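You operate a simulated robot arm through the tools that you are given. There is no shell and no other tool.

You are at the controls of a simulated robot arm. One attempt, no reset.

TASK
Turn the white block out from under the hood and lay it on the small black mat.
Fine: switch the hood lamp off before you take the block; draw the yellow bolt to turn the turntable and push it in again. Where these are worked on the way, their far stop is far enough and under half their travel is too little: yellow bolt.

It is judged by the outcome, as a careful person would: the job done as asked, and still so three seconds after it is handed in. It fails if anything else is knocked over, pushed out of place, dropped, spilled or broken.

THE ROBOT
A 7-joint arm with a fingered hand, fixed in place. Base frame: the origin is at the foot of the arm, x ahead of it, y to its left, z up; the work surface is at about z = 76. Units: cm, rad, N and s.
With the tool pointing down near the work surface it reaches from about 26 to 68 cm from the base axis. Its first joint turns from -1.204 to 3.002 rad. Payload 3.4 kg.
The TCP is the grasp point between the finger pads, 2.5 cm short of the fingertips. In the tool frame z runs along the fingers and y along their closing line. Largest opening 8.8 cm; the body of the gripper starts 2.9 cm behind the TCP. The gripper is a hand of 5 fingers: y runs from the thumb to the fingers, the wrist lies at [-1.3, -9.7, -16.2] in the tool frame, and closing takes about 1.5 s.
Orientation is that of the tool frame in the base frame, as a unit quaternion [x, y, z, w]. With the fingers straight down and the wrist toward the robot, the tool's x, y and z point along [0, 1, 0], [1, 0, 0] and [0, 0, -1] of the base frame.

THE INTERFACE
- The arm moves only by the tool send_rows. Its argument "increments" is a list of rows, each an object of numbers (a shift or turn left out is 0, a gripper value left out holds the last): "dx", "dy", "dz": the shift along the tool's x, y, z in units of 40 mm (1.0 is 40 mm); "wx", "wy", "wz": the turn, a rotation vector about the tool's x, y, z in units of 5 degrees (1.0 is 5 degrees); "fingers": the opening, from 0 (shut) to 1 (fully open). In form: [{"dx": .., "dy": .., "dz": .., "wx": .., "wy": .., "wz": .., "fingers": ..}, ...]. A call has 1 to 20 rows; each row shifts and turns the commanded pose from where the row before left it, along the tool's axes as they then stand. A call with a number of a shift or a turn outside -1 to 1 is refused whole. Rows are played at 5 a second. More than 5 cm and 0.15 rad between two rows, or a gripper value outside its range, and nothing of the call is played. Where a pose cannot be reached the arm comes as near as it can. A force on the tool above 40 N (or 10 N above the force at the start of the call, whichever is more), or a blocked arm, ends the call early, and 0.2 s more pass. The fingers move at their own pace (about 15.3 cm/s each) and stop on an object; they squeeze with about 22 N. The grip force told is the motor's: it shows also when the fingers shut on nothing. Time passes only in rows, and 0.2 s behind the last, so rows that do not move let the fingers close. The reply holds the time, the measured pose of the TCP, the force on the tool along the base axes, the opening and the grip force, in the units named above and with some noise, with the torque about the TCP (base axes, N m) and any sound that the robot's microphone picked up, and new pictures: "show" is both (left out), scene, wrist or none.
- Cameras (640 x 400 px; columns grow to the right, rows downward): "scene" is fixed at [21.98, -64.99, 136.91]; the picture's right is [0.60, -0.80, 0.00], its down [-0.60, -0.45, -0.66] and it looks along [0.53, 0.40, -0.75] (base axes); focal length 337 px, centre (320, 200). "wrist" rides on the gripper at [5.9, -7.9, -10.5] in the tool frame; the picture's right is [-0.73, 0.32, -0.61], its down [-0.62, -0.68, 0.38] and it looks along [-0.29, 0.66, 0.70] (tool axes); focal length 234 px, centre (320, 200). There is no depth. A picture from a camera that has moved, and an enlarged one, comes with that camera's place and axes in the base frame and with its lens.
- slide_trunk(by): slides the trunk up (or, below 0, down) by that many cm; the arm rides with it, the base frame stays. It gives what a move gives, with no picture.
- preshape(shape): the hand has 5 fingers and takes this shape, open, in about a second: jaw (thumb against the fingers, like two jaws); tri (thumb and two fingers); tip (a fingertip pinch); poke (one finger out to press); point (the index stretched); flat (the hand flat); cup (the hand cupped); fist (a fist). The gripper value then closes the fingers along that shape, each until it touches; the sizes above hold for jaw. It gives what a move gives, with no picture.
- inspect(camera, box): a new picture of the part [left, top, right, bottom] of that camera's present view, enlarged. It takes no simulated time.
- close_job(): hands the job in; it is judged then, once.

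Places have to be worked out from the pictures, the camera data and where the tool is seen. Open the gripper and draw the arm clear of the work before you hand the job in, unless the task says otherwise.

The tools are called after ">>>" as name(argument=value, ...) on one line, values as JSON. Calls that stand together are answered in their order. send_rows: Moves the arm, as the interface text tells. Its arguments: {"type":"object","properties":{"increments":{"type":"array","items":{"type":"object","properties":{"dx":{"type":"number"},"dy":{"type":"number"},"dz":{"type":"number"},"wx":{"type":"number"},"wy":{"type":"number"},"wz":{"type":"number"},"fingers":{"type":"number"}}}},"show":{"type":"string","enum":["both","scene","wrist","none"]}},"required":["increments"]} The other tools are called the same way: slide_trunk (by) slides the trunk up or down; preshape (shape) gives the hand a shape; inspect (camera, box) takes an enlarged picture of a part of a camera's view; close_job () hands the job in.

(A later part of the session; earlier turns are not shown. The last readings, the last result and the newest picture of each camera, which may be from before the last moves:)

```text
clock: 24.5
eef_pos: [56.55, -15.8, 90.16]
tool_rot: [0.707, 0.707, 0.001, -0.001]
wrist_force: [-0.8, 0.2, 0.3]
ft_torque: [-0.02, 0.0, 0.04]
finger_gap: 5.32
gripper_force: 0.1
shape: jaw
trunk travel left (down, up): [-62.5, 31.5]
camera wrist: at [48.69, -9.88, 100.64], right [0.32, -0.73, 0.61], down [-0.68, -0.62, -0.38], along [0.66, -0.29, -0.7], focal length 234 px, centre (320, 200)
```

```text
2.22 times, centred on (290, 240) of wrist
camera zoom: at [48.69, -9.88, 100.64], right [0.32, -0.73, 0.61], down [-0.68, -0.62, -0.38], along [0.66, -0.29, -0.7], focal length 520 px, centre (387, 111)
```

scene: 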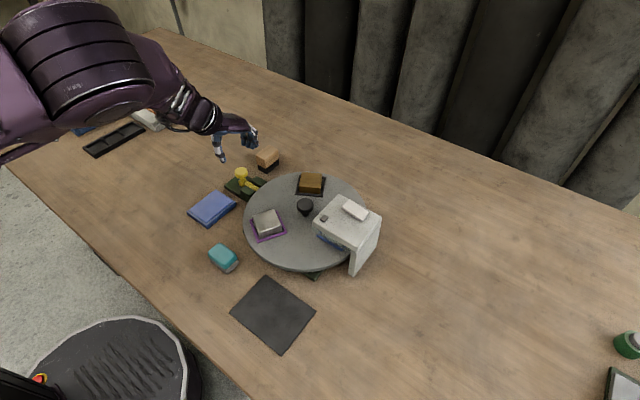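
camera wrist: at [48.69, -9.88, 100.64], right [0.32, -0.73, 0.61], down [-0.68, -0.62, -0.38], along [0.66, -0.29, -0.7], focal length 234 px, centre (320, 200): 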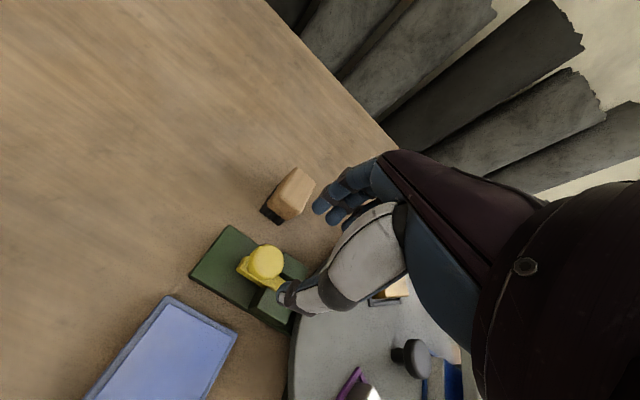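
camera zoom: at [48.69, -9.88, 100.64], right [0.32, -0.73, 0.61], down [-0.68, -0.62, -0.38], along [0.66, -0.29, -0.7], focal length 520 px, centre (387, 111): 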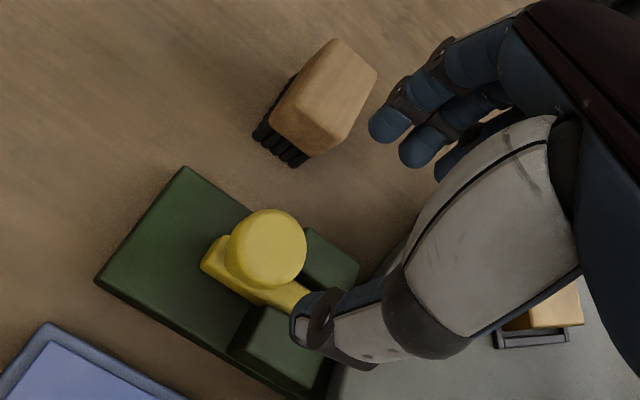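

Both jaws straddle the knob, now refined to (56.8, −15.5). Descending to TCP z≈82.2 so the pads sit around the cap with tips just above the guide blocks.

>>> send_rows(increments=[{"dx": 0.008, "dy": 0.009, "dz": 0.248}, {"dx": 0.008, "dy": 0.009, "dz": 0.248}, {"dx": 0.008, "dy": 0.009, "dz": 0.248}, {"dx": 0.008, "dy": 0.009, "dz": 0.248}, {"dx": 0.008, "dy": 0.009, "dz": 0.248}, {"dx": 0.008, "dy": 0.009, "dz": 0.248}, {"dx": 0.008, "dy": 0.009, "dz": 0.248}, {"dx": 0.008, "dy": 0.009, "dz": 0.248}, {"dx": 0}], show="both")

>>> inspect(camera="scene", box=[200, 130, 300, 210])

>>> inspect(camera="wrist", box=[200, 150, 380, 330])

```text
clock: 26.5
eef_pos: [54.13, -18.35, 86.25]
tool_rot: [0.707, 0.707, 0.0, 0.001]
wrist_force: [-0.5, 0.0, 0.4]
ft_torque: [0.03, -0.02, 0.03]
finger_gap: 5.33
gripper_force: 0.0
shape: jaw
out of reach, approached as far as the arm can: row 1, 2, 3, 4, 5, 6, 7, 8
trunk travel left (down, up): [-62.5, 31.5]
camera wrist: at [46.16, -12.53, 96.75], right [0.32, -0.73, 0.61], down [-0.68, -0.62, -0.38], along [0.66, -0.29, -0.7], focal length 234 px, centre (320, 200)
```

scene: 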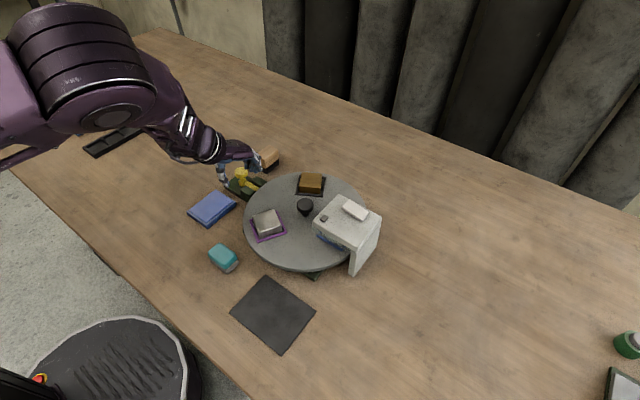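
wrist: 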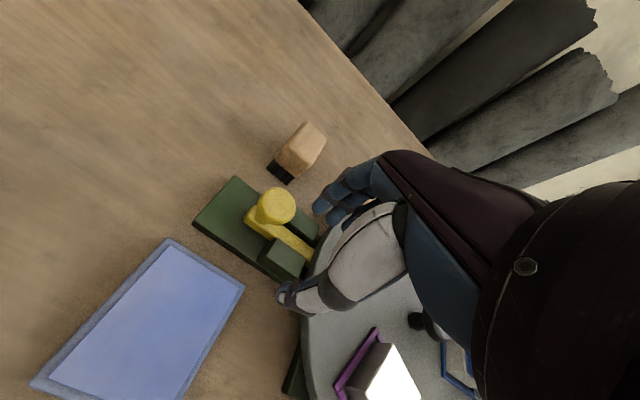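

```text
5.00 times, centred on (250, 170) of scene
camera zoom: at [21.98, -64.99, 136.91], right [0.6, -0.8, 0.0], down [-0.6, -0.45, -0.66], along [0.53, 0.4, -0.75], focal length 1686 px, centre (670, 350)
```

zoom: 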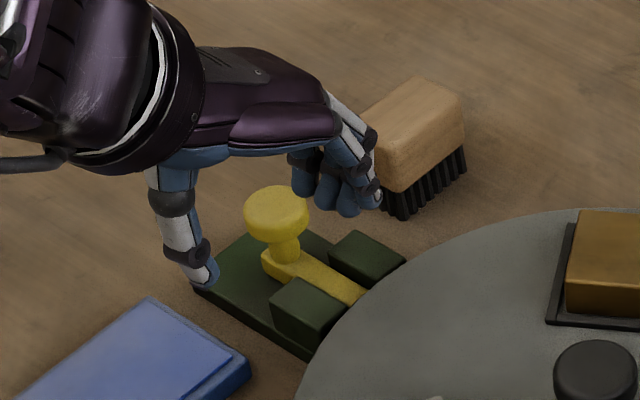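

```text
2.22 times, centred on (290, 240) of wrist
camera zoom: at [46.16, -12.53, 96.75], right [0.32, -0.73, 0.61], down [-0.68, -0.62, -0.38], along [0.66, -0.29, -0.7], focal length 520 px, centre (387, 111)
```

zoom: 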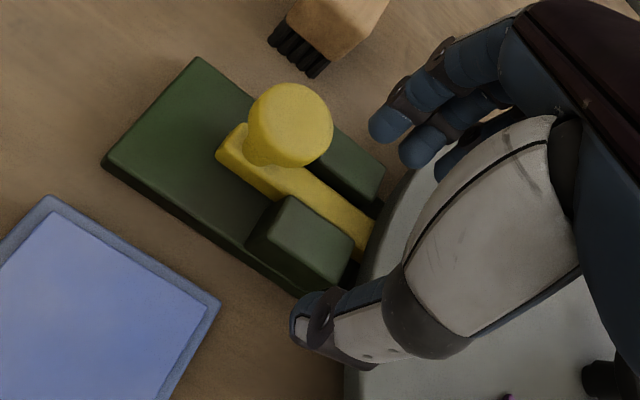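

The arm ran out of reach at this wrist orientation and drifted to (54.1, −18.4, 86.3), touching nothing. I'll lift again, re-center, and try a yaw of about +30° to ease the wrist.

>>> send_rows(increments=[{"dz": -0.5}, {"dz": -0.5}, {"dx": 0.175, "dy": 0.169, "dz": -0.25}, {"dx": 0.175, "dy": 0.169, "dz": -0.25}, {"dx": 0.175, "dy": 0.169, "dz": -0.25}, {"dx": 0.175, "dy": 0.169, "dz": -0.25}, {"wz": -1}, {"wz": -1}, {"wz": -1}, {"wz": -1}, {"wz": -1}, {"wz": -1}], show="scene")

```text
clock: 29.1
eef_pos: [56.88, -15.66, 94.18]
tool_rot: [0.501, 0.866, 0.0, 0.0]
wrist_force: [-0.1, -0.3, 0.8]
ft_torque: [-0.03, 0.05, -0.02]
finger_gap: 5.32
gripper_force: 0.0
shape: jaw
trunk travel left (down, up): [-62.5, 31.5]
```

scene: 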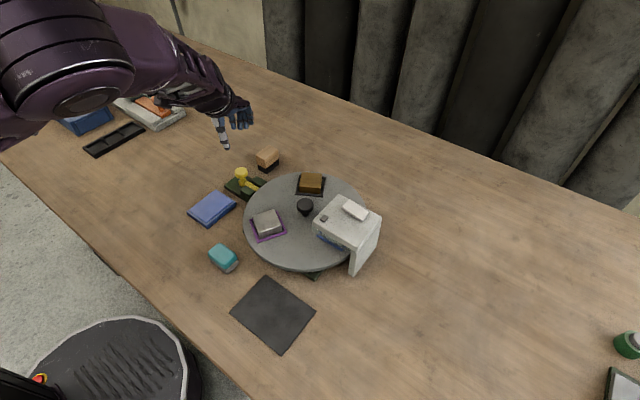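

At (56.9, −15.7, 94.2) with yaw +30°. Testing the descent by 6 cm (tips will still be above the cap).

>>> send_rows(increments=[{"dz": 0.25}, {"dz": 0.25}, {"dz": 0.25}, {"dz": 0.25}, {"dz": 0.25}, {"dz": 0.25}, {"dx": 0}], show="scene")

```text
clock: 30.7
eef_pos: [56.71, -15.69, 88.48]
tool_rot: [0.501, 0.866, 0.0, 0.0]
wrist_force: [0.0, 0.6, -0.8]
ft_torque: [-0.02, 0.01, 0.0]
finger_gap: 5.32
gripper_force: 0.1
shape: jaw
out of reach, approached as far as the arm can: row 6
trunk travel left (down, up): [-62.5, 31.5]
```

scene: 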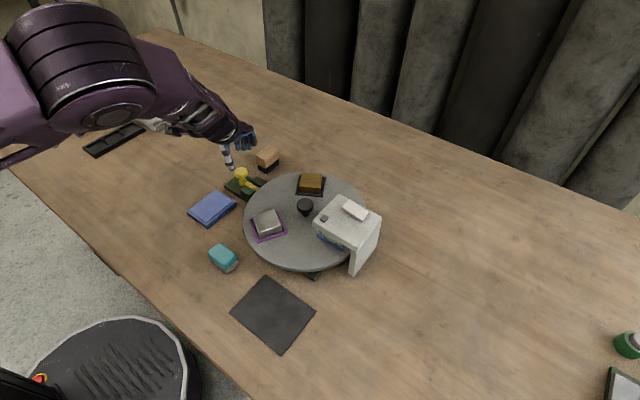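

The lower limit moves with the trunk, so lowering the trunk should give the margin. I'll raise the hand 12 cm and then slide the trunk down 14 cm.

>>> send_rows(increments=[{"dz": -0.5}, {"dz": -0.5}, {"dz": -0.5}, {"dz": -0.5}, {"dz": -0.5}, {"dz": -0.5}, {"dx": 0}], show="none")

>>> slide_trunk(by=-14)

>>> send_rows(increments=[{"dx": 0}], show="both")

```text
clock: 32.3
eef_pos: [56.66, -15.76, 100.33]
tool_rot: [0.5, 0.866, 0.0, 0.0]
wrist_force: [0.3, 0.3, -0.5]
ft_torque: [0.0, 0.01, 0.0]
finger_gap: 5.34
gripper_force: 0.1
shape: jaw
trunk travel left (down, up): [-62.5, 31.5]
```

```text
clock: 34.0
eef_pos: [56.66, -15.74, 86.39]
tool_rot: [0.5, 0.866, 0.0, 0.0]
wrist_force: [0.2, 0.2, -0.3]
ft_torque: [-0.01, -0.01, 0.02]
finger_gap: 5.34
gripper_force: 0.0
shape: jaw
trunk travel left (down, up): [-48.5, 45.5]
```

```text
clock: 34.4
eef_pos: [56.63, -15.72, 86.38]
tool_rot: [0.5, 0.866, -0.001, -0.001]
wrist_force: [-0.2, -0.1, 0.3]
ft_torque: [-0.02, 0.0, 0.0]
finger_gap: 5.3
gripper_force: 0.1
shape: jaw
trunk travel left (down, up): [-48.5, 45.5]
camera wrist: at [46.85, -14.58, 96.9], right [0.64, -0.47, 0.61], down [-0.28, -0.88, -0.38], along [0.71, 0.08, -0.7], focal length 234 px, centre (320, 200)
```

scene: 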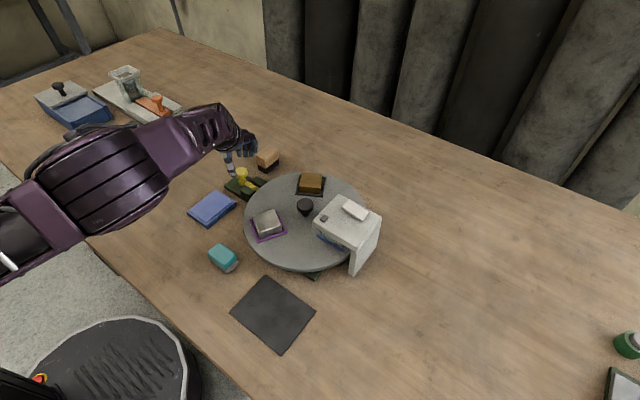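
wrist: 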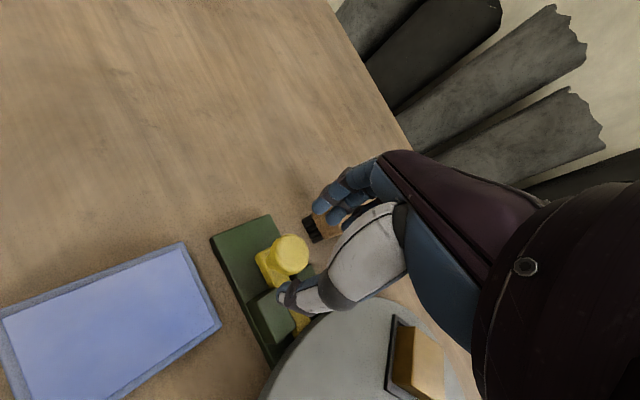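

>>> send_rows(increments=[{"wz": 1}, {"wz": 1}, {"wz": 1}, {"wz": 1}, {"wz": 1}, {"wz": 1}, {"dx": 0}], show="both")

>>> inspect(camera="wrist", box=[200, 180, 360, 340])

>>> inspect(camera="scene", box=[200, 130, 300, 210])

```text
clock: 36.0
eef_pos: [56.74, -15.76, 86.39]
tool_rot: [0.708, 0.706, 0.001, 0.001]
wrist_force: [0.1, -1.1, 0.5]
ft_torque: [0.0, -0.03, 0.02]
finger_gap: 5.32
gripper_force: 0.1
shape: jaw
trunk travel left (down, up): [-48.5, 45.5]
camera wrist: at [48.73, -9.86, 96.88], right [0.32, -0.73, 0.61], down [-0.68, -0.62, -0.38], along [0.66, -0.29, -0.7], focal length 234 px, centre (320, 200)
```

scene: 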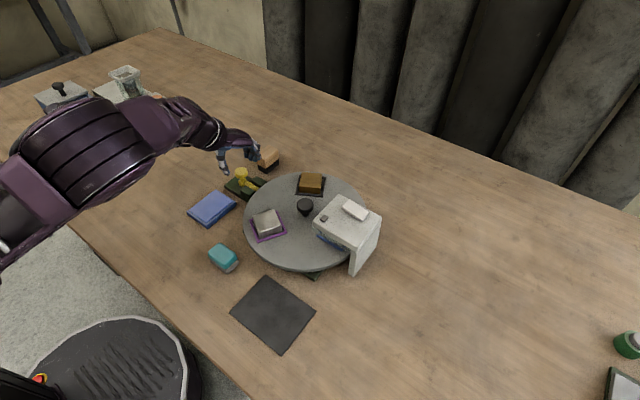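
wrist: 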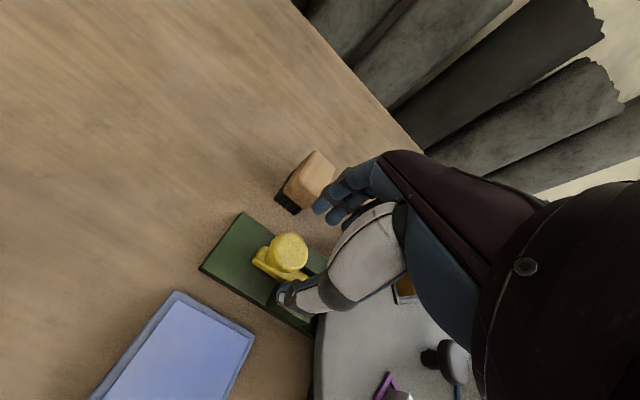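

```text
2.50 times, centred on (280, 260) of wrist
camera zoom: at [48.73, -9.86, 96.88], right [0.32, -0.73, 0.61], down [-0.68, -0.62, -0.38], along [0.66, -0.29, -0.7], focal length 585 px, centre (420, 50)
```

zoom: 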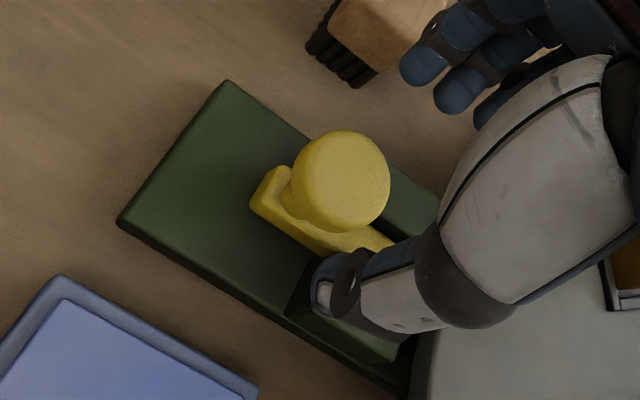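

```text
5.00 times, centred on (250, 170) of scene
camera zoom: at [21.98, -64.99, 136.91], right [0.6, -0.8, 0.0], down [-0.6, -0.45, -0.66], along [0.53, 0.4, -0.75], focal length 1686 px, centre (670, 350)
```

zoom: 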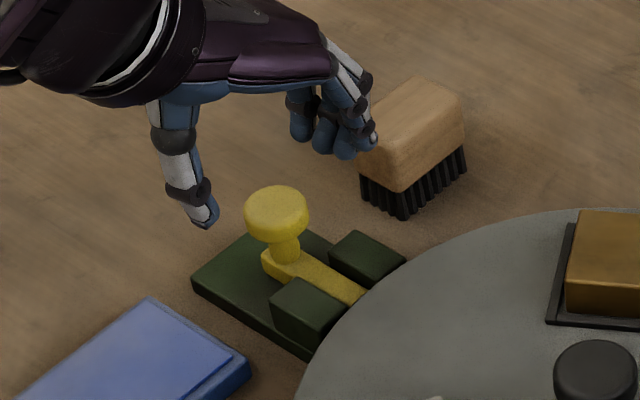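

Reachable now at yaw 0. The knob is re-measured at (56.75, −15.55), so I'll descend to TCP z≈82.2.

>>> send_rows(increments=[{"dx": 0.01, "dz": 0.21}, {"dx": 0.01, "dz": 0.21}, {"dx": 0.01, "dz": 0.21}, {"dx": 0.01, "dz": 0.21}, {"dx": 0.01, "dz": 0.21}, {"dx": 0}], show="both")

>>> inspect(camera="wrist", box=[200, 180, 360, 340])

>>> inspect(camera="scene", box=[200, 130, 300, 210])

```text
clock: 37.4
eef_pos: [56.63, -15.56, 82.22]
tool_rot: [0.707, 0.707, 0.0, 0.0]
wrist_force: [0.1, 0.3, -0.2]
ft_torque: [0.01, 0.0, 0.02]
finger_gap: 5.32
gripper_force: 0.1
shape: jaw
trunk travel left (down, up): [-48.5, 45.5]
camera wrist: at [48.74, -9.68, 92.73], right [0.32, -0.73, 0.61], down [-0.68, -0.62, -0.38], along [0.66, -0.29, -0.7], focal length 234 px, centre (320, 200)
```

scene: 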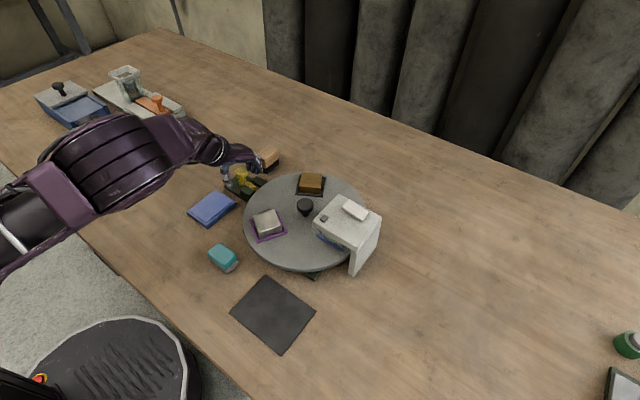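
wrist: 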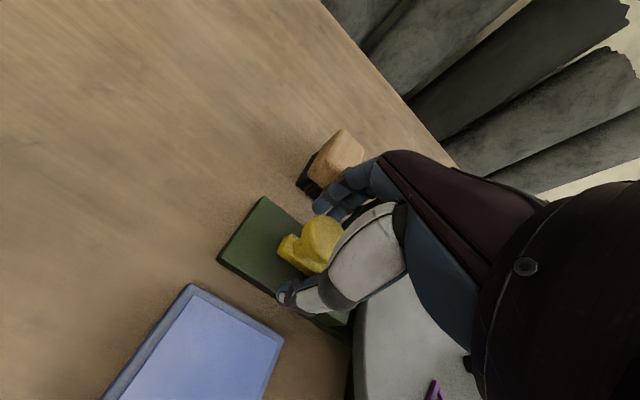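

```text
2.50 times, centred on (280, 260) of wrist
camera zoom: at [48.74, -9.68, 92.73], right [0.32, -0.73, 0.61], down [-0.68, -0.62, -0.38], along [0.66, -0.29, -0.7], focal length 585 px, centre (420, 50)
```

zoom: 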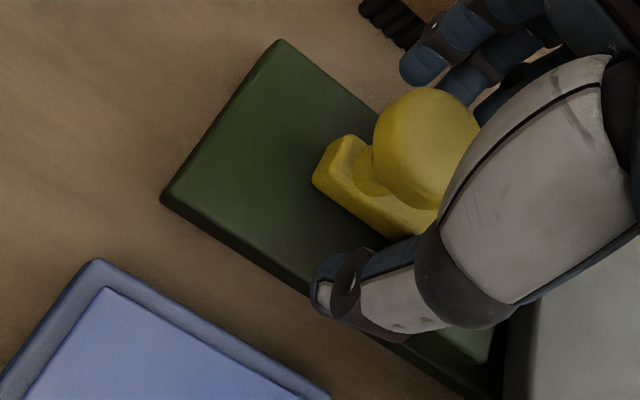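

```text
5.00 times, centred on (250, 170) of scene
camera zoom: at [21.98, -64.99, 136.91], right [0.6, -0.8, 0.0], down [-0.6, -0.45, -0.66], along [0.53, 0.4, -0.75], focal length 1686 px, centre (670, 350)
```

zoom: 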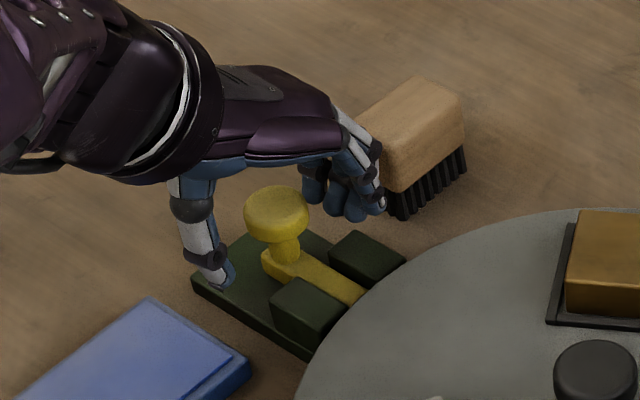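

The knob cap sits between thumb and fingers with nothing else in the way. Closing gently and holding still.

>>> send_rows(increments=[{"fingers": 0.45}, {"fingers": 0.3}, {"fingers": 0.2}, {"fingers": 0.1}, {"fingers": 0}, {"dx": 0}, {"dx": 0}, {"dx": 0}, {"dx": 0}], show="both")

>>> inspect(camera="scene", box=[200, 130, 300, 210])

>>> inspect(camera="wrist", box=[200, 180, 360, 340])

```text
clock: 39.4
eef_pos: [56.64, -15.53, 82.03]
tool_rot: [0.707, 0.707, -0.001, -0.002]
wrist_force: [-7.9, 2.2, -14.8]
ft_torque: [-0.04, 0.02, 0.03]
finger_gap: 1.68
gripper_force: 22.1
shape: jaw
trunk travel left (down, up): [-48.5, 45.5]
camera wrist: at [48.76, -9.71, 92.62], right [0.32, -0.73, 0.61], down [-0.68, -0.62, -0.38], along [0.65, -0.29, -0.7], focal length 234 px, centre (320, 200)
```

scene: 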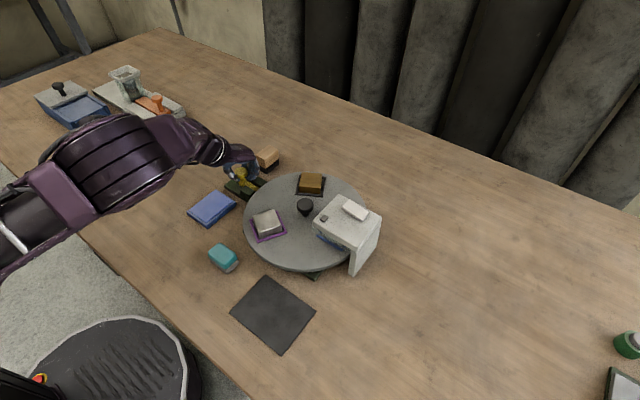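
wrist: 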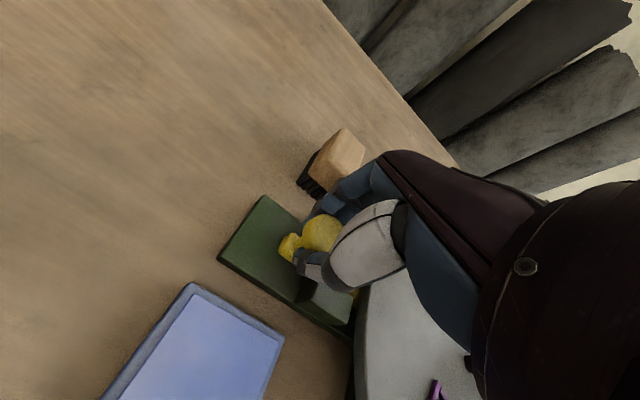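

```text
5.00 times, centred on (250, 170) of scene
camera zoom: at [21.98, -64.99, 136.91], right [0.6, -0.8, 0.0], down [-0.6, -0.45, -0.66], along [0.53, 0.4, -0.75], focal length 1686 px, centre (670, 350)
```

zoom: 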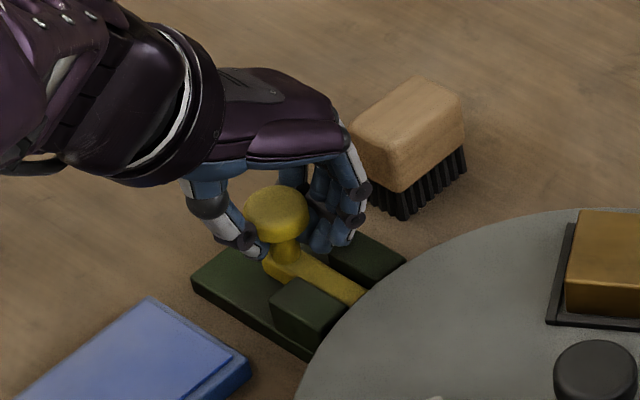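

```text
2.50 times, centred on (280, 260) of wrist
camera zoom: at [48.76, -9.71, 92.62], right [0.32, -0.73, 0.61], down [-0.68, -0.62, -0.38], along [0.65, -0.29, -0.7], focal length 585 px, centre (420, 50)
```

zoom: 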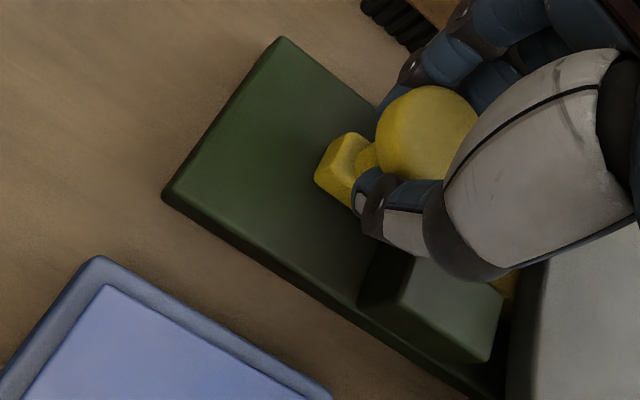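

The fingers have closed on the stem under the cap (gap 1.7, 22 N). Drawing the bolt outward (+y) in small steps.

>>> send_rows(increments=[{"dx": 0.1}, {"dx": 0.1}, {"dx": 0.1}, {"dx": 0.1}, {"dx": 0.1}, {"dx": 0}], show="both")

>>> inspect(camera="scene", box=[200, 130, 300, 210])

```text
clock: 40.8
eef_pos: [56.64, -13.49, 82.03]
tool_rot: [0.708, 0.706, -0.001, 0.0]
wrist_force: [-9.1, 0.1, -17.6]
ft_torque: [-0.05, 0.04, 0.03]
finger_gap: 1.65
gripper_force: 22.3
shape: jaw
trunk travel left (down, up): [-48.5, 45.5]
camera wrist: at [48.77, -7.71, 92.64], right [0.32, -0.73, 0.61], down [-0.68, -0.62, -0.38], along [0.66, -0.29, -0.7], focal length 234 px, centre (320, 200)
```

scene: 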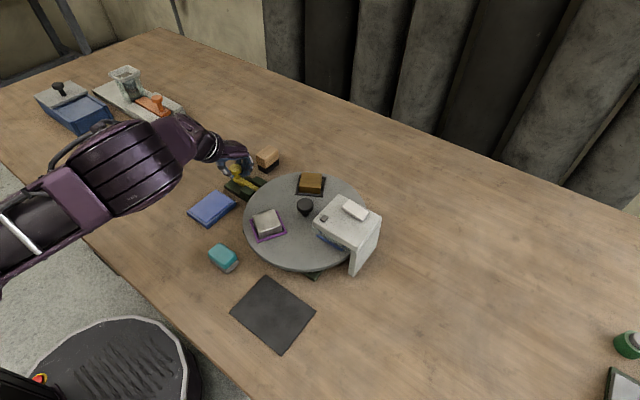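
wrist: 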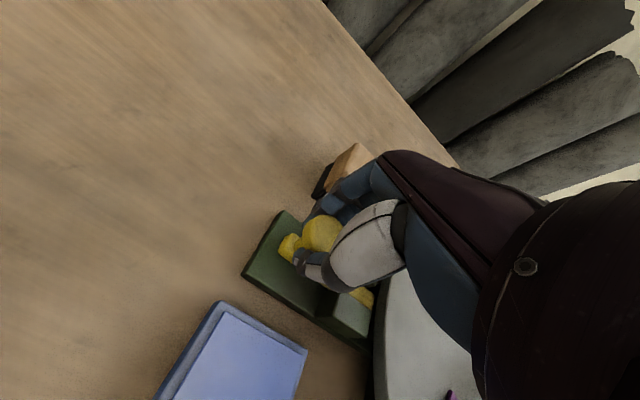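

```text
5.00 times, centred on (250, 170) of scene
camera zoom: at [21.98, -64.99, 136.91], right [0.6, -0.8, 0.0], down [-0.6, -0.45, -0.66], along [0.53, 0.4, -0.75], focal length 1686 px, centre (670, 350)
```

zoom: 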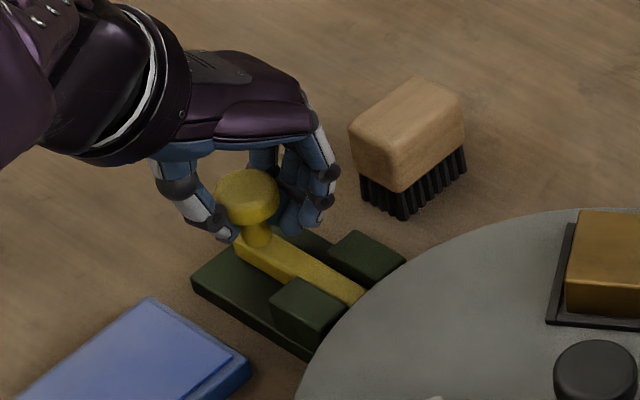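

The bolt moves freely with the hand (2 cm so far). Continuing outward until the stop shows in the y force.

>>> send_rows(increments=[{"dx": 0.1}, {"dx": 0.1}, {"dx": 0.1}, {"dx": 0.05}, {"dx": 0}], show="scene")

>>> inspect(camera="scene", box=[200, 130, 300, 210])

```text
clock: 42.0
eef_pos: [56.67, -12.3, 82.08]
tool_rot: [0.708, 0.707, -0.002, 0.0]
wrist_force: [-8.6, -13.0, -14.4]
ft_torque: [-0.19, -0.03, -0.07]
finger_gap: 1.65
gripper_force: 22.0
shape: jaw
trunk travel left (down, up): [-48.5, 45.5]
```

scene: 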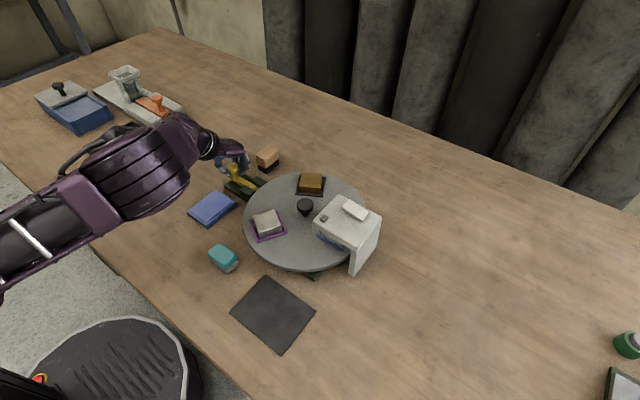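

```text
5.00 times, centred on (250, 170) of scene
camera zoom: at [21.98, -64.99, 136.91], right [0.6, -0.8, 0.0], down [-0.6, -0.45, -0.66], along [0.53, 0.4, -0.75], focal length 1686 px, centre (670, 350)
```

zoom: 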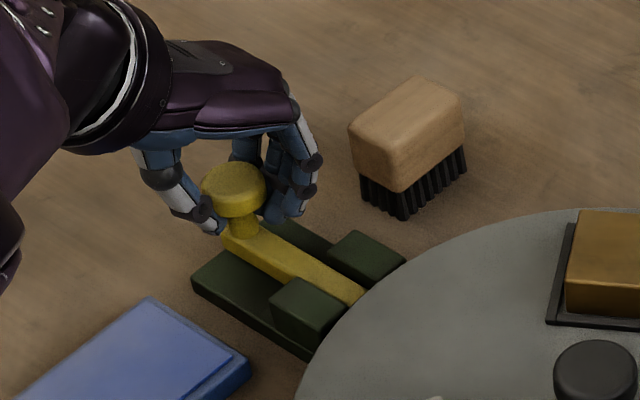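

A −13 N reaction shows the far stop after about 3.2 cm of travel. I'll ease off slightly, open the fingers, and check the bolt stays out.

>>> send_rows(increments=[{"dx": -0.04}, {"fingers": 0.3}, {"fingers": 0.6}, {"dx": 0}, {"dx": 0}, {"dx": 0}], show="both")

>>> inspect(camera="scene", box=[200, 130, 300, 210])

```text
clock: 43.4
eef_pos: [56.68, -12.16, 82.21]
tool_rot: [0.707, 0.707, 0.0, -0.001]
wrist_force: [-0.9, -0.5, -0.3]
ft_torque: [-0.04, 0.02, -0.02]
finger_gap: 5.24
gripper_force: 0.0
shape: jaw
trunk travel left (down, up): [-48.5, 45.5]
camera wrist: at [48.76, -6.4, 92.73], right [0.32, -0.73, 0.61], down [-0.68, -0.62, -0.38], along [0.66, -0.29, -0.7], focal length 234 px, centre (320, 200)
```

scene: 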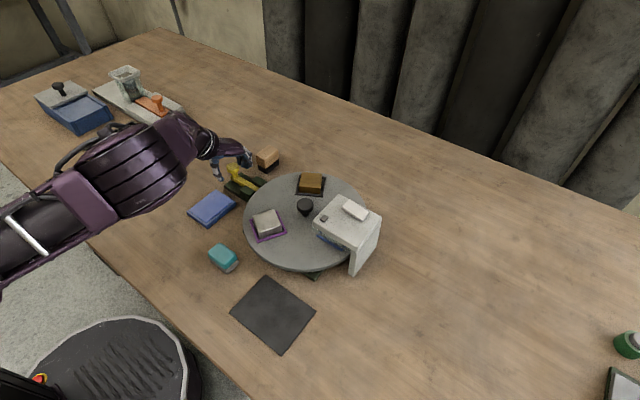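
wrist: 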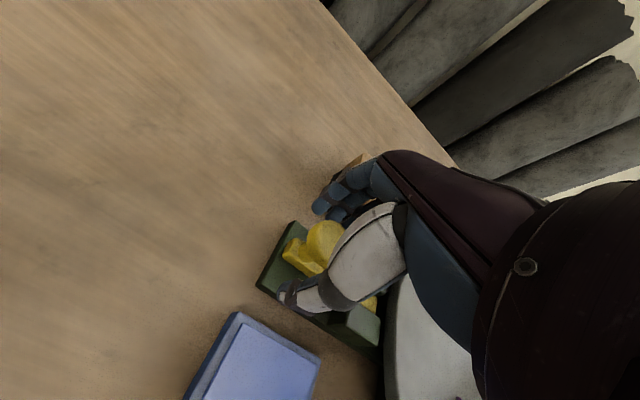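

```text
5.00 times, centred on (250, 170) of scene
camera zoom: at [21.98, -64.99, 136.91], right [0.6, -0.8, 0.0], down [-0.6, -0.45, -0.66], along [0.53, 0.4, -0.75], focal length 1686 px, centre (670, 350)
```

zoom: 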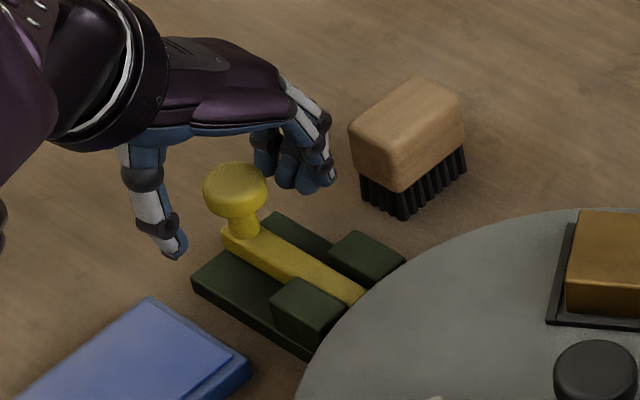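

The bolt stays drawn. Now I'll lift off and move over the turntable's hub knob at about (56.7, −35), staying high, to get a close view of it.

>>> send_rows(increments=[{"dz": -0.25}, {"dz": -0.5}, {"dz": -0.5}, {"dz": -0.5}, {"dz": -0.5}, {"dz": -0.5}, {"dz": -0.5}, {"dz": -0.5}, {"dx": -0.5}, {"dx": -0.5}, {"dx": -0.5}, {"dx": -0.5}, {"dx": -0.5}, {"dx": -0.5}, {"dx": -0.5}, {"dx": -0.5}, {"dx": -0.5}, {"dx": -0.5}, {"dx": -0.5}, {"dx": 0}], show="both")

>>> inspect(camera="wrist", box=[180, 180, 400, 400])

>>> inspect(camera="scene", box=[240, 120, 390, 280])

```text
clock: 47.6
eef_pos: [56.79, -34.33, 97.17]
tool_rot: [0.707, 0.707, 0.0, 0.0]
wrist_force: [0.2, -0.1, 1.3]
ft_torque: [0.01, -0.01, 0.02]
finger_gap: 5.25
gripper_force: 0.1
shape: jaw
trunk travel left (down, up): [-48.5, 45.5]
camera wrist: at [48.75, -28.42, 107.73], right [0.32, -0.73, 0.61], down [-0.68, -0.62, -0.38], along [0.66, -0.29, -0.7], focal length 234 px, centre (320, 200)
```

scene: 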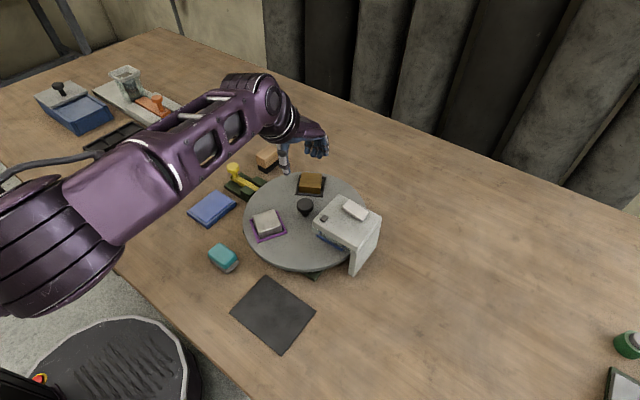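
wrist: 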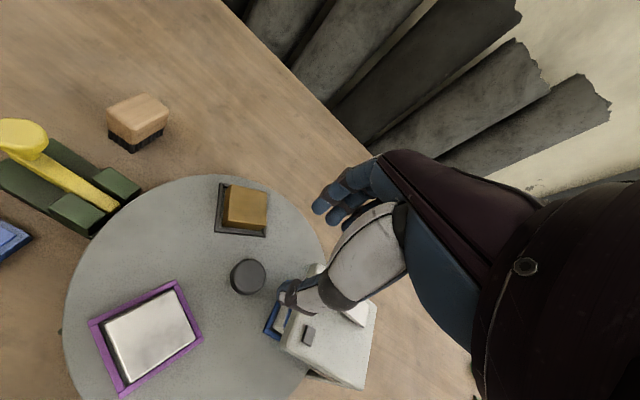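

```text
1.82 times, centred on (290, 290) of wrist
camera zoom: at [48.75, -28.42, 107.73], right [0.32, -0.73, 0.61], down [-0.68, -0.62, -0.38], along [0.66, -0.29, -0.7], focal length 426 px, centre (374, 36)
```

zoom: 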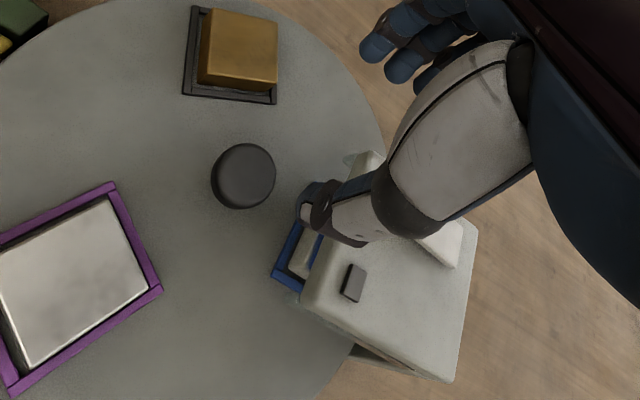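

```text
2.50 times, centred on (315, 200) of scene
camera zoom: at [21.98, -64.99, 136.91], right [0.6, -0.8, 0.0], down [-0.6, -0.45, -0.66], along [0.53, 0.4, -0.75], focal length 843 px, centre (332, 200)
```

zoom: 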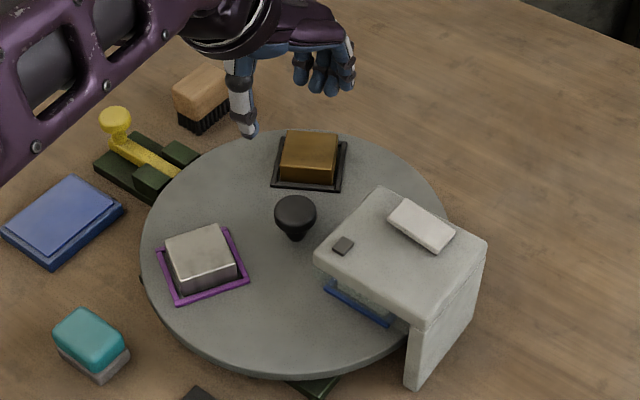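

The hub knob top is measured at (56.8, −34.9, 83.6), cap diameter 3.65 cm, disc surface near z=79.6. I'll yaw to +20° as the start of the twist, then descend to z≈88 and check reach.

>>> send_rows(increments=[{"wz": -1}, {"wz": -1}, {"wz": -1}, {"wz": -1}, {"dx": -0.067, "dy": -0.025, "dz": 0.2}, {"dx": -0.067, "dy": -0.025, "dz": 0.35}, {"dz": 0.35}, {"dz": 0.35}, {"dz": 0.35}, {"dz": 0.35}, {"dz": 0.35}, {"dx": 0}], show="both")

>>> inspect(camera="wrist", box=[200, 180, 400, 360])

>>> inspect(camera="scene", box=[240, 120, 390, 280])

```text
clock: 50.2
eef_pos: [54.19, -29.69, 87.07]
tool_rot: [0.574, 0.819, 0.0, 0.0]
wrist_force: [0.3, 0.2, 0.1]
ft_torque: [-0.03, 0.0, 0.0]
finger_gap: 5.22
gripper_force: 0.0
shape: jaw
out of reach, approached as far as the arm can: row 2, 3, 4, 6
trunk travel left (down, up): [-48.5, 45.5]
camera wrist: at [44.74, -26.99, 97.66], right [0.55, -0.57, 0.61], down [-0.43, -0.82, -0.38], along [0.72, -0.05, -0.7], focal length 234 px, centre (320, 200)
```

scene: 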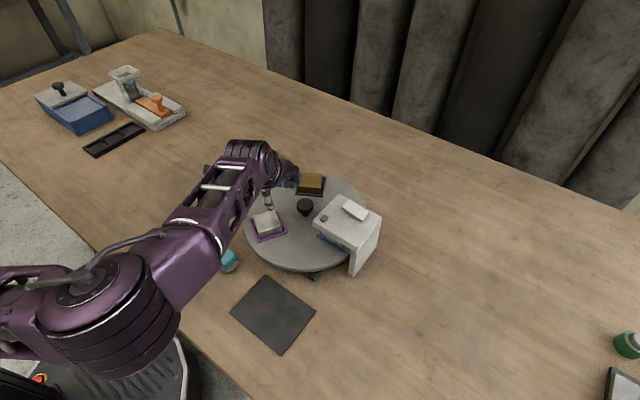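
wrist: 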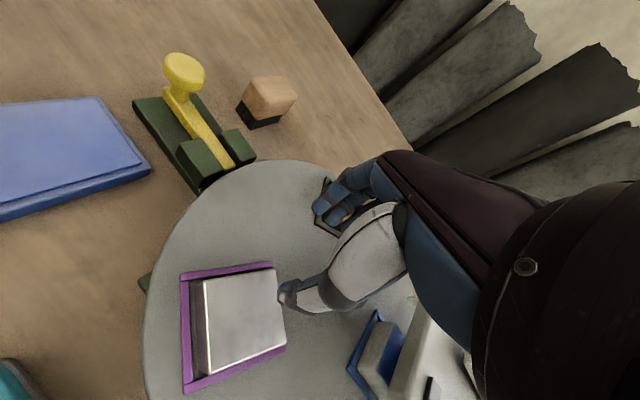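

```text
2.22 times, centred on (300, 270) of wrist
camera zoom: at [44.74, -26.99, 97.66], right [0.55, -0.57, 0.61], down [-0.43, -0.82, -0.38], along [0.72, -0.05, -0.7], focal length 520 px, centre (364, 44)
```

zoom: 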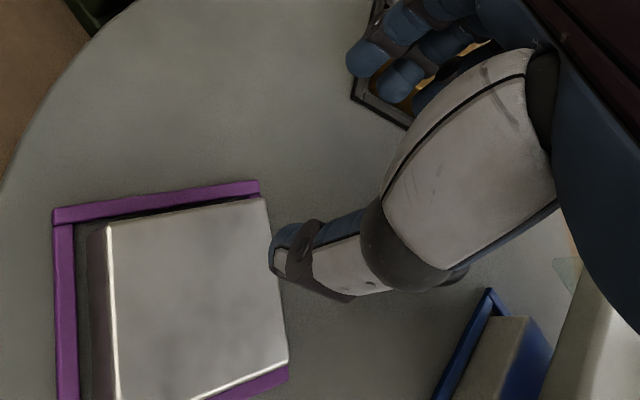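

```text
2.50 times, centred on (315, 200) of scene
camera zoom: at [21.98, -64.99, 136.91], right [0.6, -0.8, 0.0], down [-0.6, -0.45, -0.66], along [0.53, 0.4, -0.75], focal length 843 px, centre (332, 200)
```

zoom: 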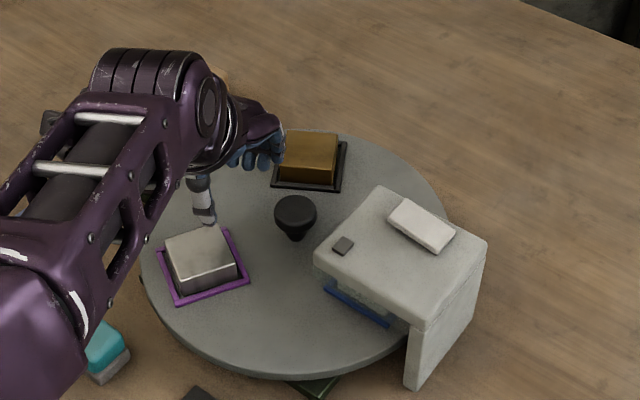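

The arm drifted to (54.2, −29.7, 87.1) when the yaw went out of reach; nothing was touched. I'll lift straight up right away and rethink the approach yaw.

>>> send_rows(increments=[{"dz": -0.3}, {"dz": -0.5}, {"dz": -0.5}, {"dz": -0.5}, {"dz": -0.5}, {"dx": 0}], show="both")

```text
clock: 51.6
eef_pos: [54.06, -29.58, 96.29]
tool_rot: [0.576, 0.817, 0.0, 0.001]
wrist_force: [-0.6, -0.1, 0.3]
ft_torque: [-0.01, -0.02, -0.01]
finger_gap: 5.25
gripper_force: 0.0
shape: jaw
trunk travel left (down, up): [-48.5, 45.5]
camera wrist: at [44.61, -26.74, 106.81], right [0.55, -0.57, 0.61], down [-0.43, -0.82, -0.38], along [0.72, -0.05, -0.7], focal length 234 px, centre (320, 200)
```

scene: 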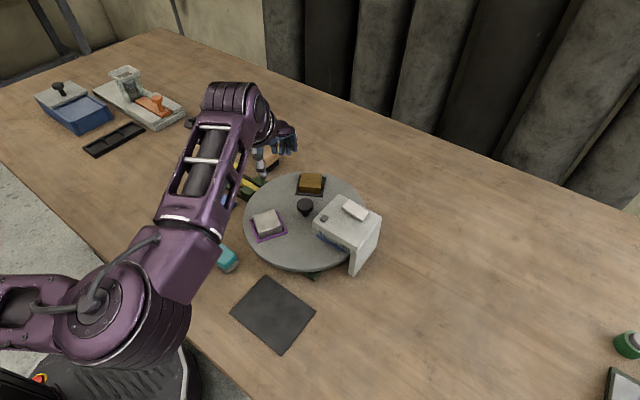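
wrist: 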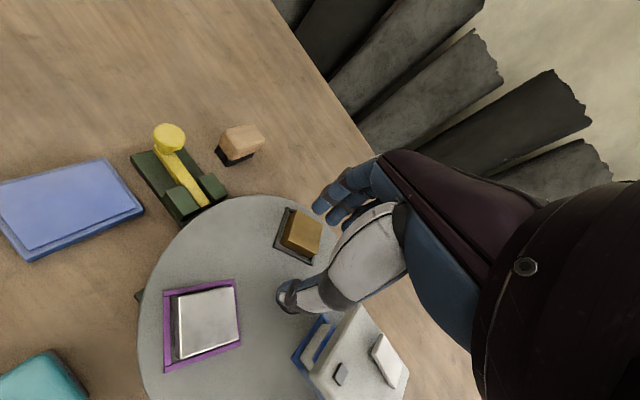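

The elbow has swung far to the right, near the first joint's limit, so positive yaw is bad here. I'll turn the hand to yaw −20° (more radial) and re-center over the knob while still high.

>>> send_rows(increments=[{"wz": 1}, {"wz": 1}, {"wz": 1}, {"wz": 1}, {"wz": 1}, {"wz": 1}, {"wz": 1}, {"wz": 1}, {"dx": -0.2525, "dy": 0.275}, {"dx": -0.2525, "dy": 0.275}, {"dx": -0.2525, "dy": 0.275}, {"dx": -0.2525, "dy": 0.275}, {"dx": 0}], show="both")

```text
clock: 54.4
eef_pos: [56.85, -35.25, 96.32]
tool_rot: [0.819, 0.574, 0.0, 0.0]
wrist_force: [-1.0, -0.8, -0.2]
ft_torque: [-0.03, -0.02, -0.03]
finger_gap: 5.24
gripper_force: 0.2
shape: jaw
trunk travel left (down, up): [-48.5, 45.5]
camera wrist: at [51.49, -26.97, 106.8], right [0.05, -0.79, 0.61], down [-0.85, -0.35, -0.38], along [0.52, -0.5, -0.7], focal length 234 px, centre (320, 200)
```

scene: 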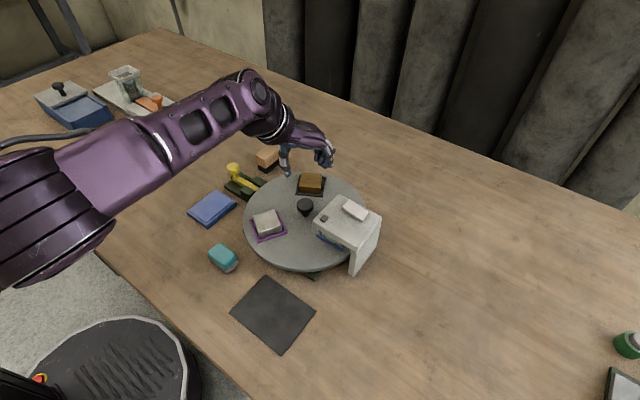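
wrist: 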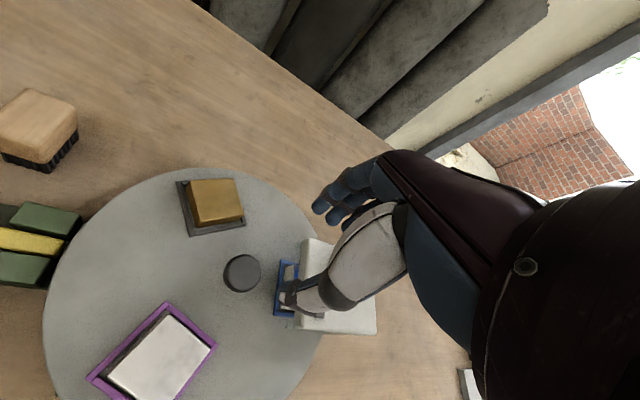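

Knob re-measured at (56.9, −34.85). Reach is fine here; I'll center on it, descend to z≈88, then yaw to 0 to check the starting angle of the twist.

>>> send_rows(increments=[{"dx": 0.094, "dy": -0.034, "dz": 0.3}, {"dz": 0.35}, {"dz": 0.35}, {"dz": 0.35}, {"dz": 0.35}, {"dz": 0.35}, {"dx": 0}], show="scene")

```text
clock: 56.0
eef_pos: [56.85, -34.8, 88.09]
tool_rot: [0.819, 0.574, 0.0, 0.0]
wrist_force: [0.0, -0.8, -0.7]
ft_torque: [-0.03, -0.04, 0.03]
finger_gap: 5.24
gripper_force: 0.0
shape: jaw
trunk travel left (down, up): [-48.5, 45.5]
```

scene: 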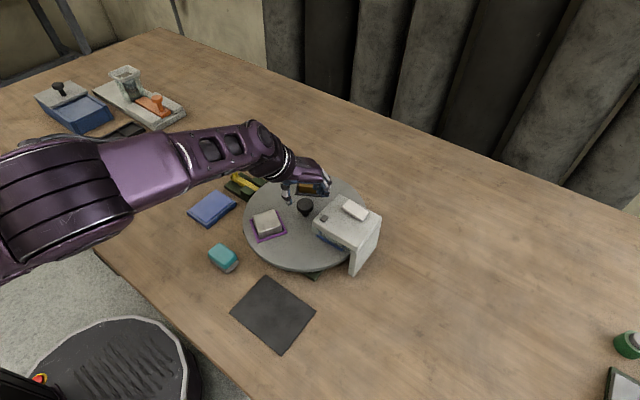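

>>> send_rows(increments=[{"wz": -1}, {"wz": -1}, {"wz": -1}, {"dx": 0}], show="none")

```text
clock: 57.0
eef_pos: [56.88, -34.62, 88.1]
tool_rot: [0.737, 0.676, 0.0, 0.0]
wrist_force: [-0.5, -0.6, 0.7]
ft_torque: [-0.02, 0.01, 0.01]
finger_gap: 5.22
gripper_force: 0.2
shape: jaw
trunk travel left (down, up): [-48.5, 45.5]
```

>>> send_rows(increments=[{"wz": -1}, {"dx": 0}], show="both")

>>> inspect(camera="scene", box=[250, 150, 370, 250])

>>> inspect(camera="wrist", box=[200, 170, 400, 350])

```text
clock: 57.6
eef_pos: [56.98, -34.68, 88.09]
tool_rot: [0.707, 0.707, 0.0, -0.001]
wrist_force: [0.1, 0.0, 1.5]
ft_torque: [0.01, 0.01, 0.0]
finger_gap: 5.24
gripper_force: 0.0
shape: jaw
trunk travel left (down, up): [-48.5, 45.5]
camera wrist: at [49.0, -28.83, 98.65], right [0.32, -0.73, 0.61], down [-0.68, -0.62, -0.38], along [0.66, -0.29, -0.7], focal length 234 px, centre (320, 200)
```

scene: 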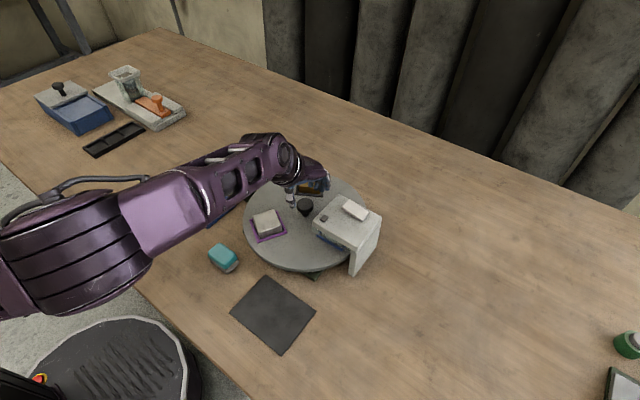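
wrist: 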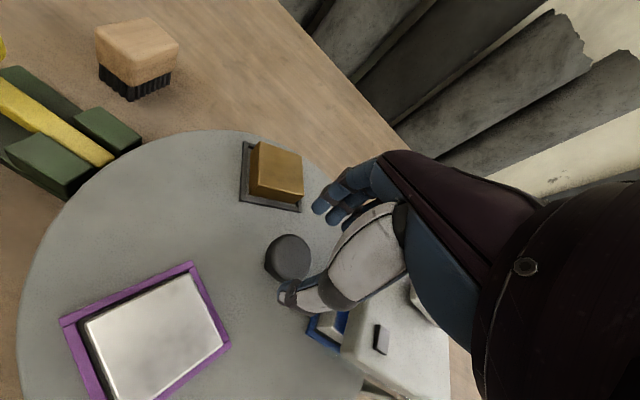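

```text
4.00 times, centred on (310, 200) of scene
camera zoom: at [21.98, -64.99, 136.91], right [0.6, -0.8, 0.0], down [-0.6, -0.45, -0.66], along [0.53, 0.4, -0.75], focal length 1349 px, centre (360, 200)
```

zoom: 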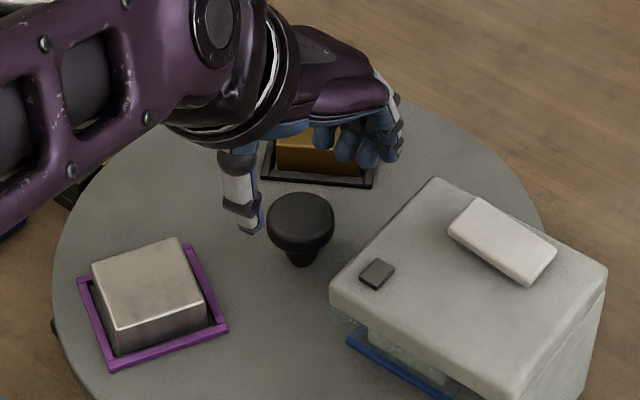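

```text
2.22 times, centred on (300, 260) of wrist
camera zoom: at [49.0, -28.83, 98.65], right [0.32, -0.73, 0.61], down [-0.68, -0.62, -0.38], along [0.66, -0.29, -0.7], focal length 520 px, centre (364, 67)
```

zoom: 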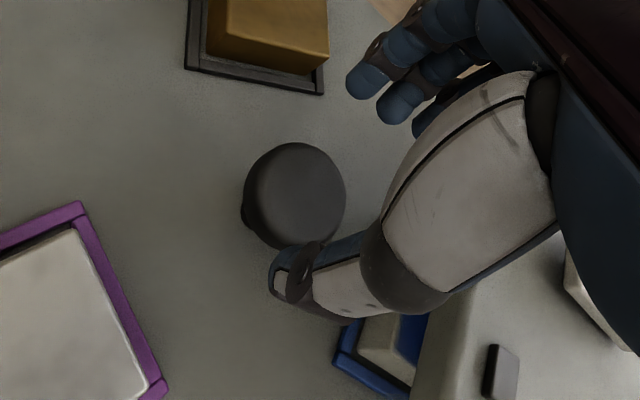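

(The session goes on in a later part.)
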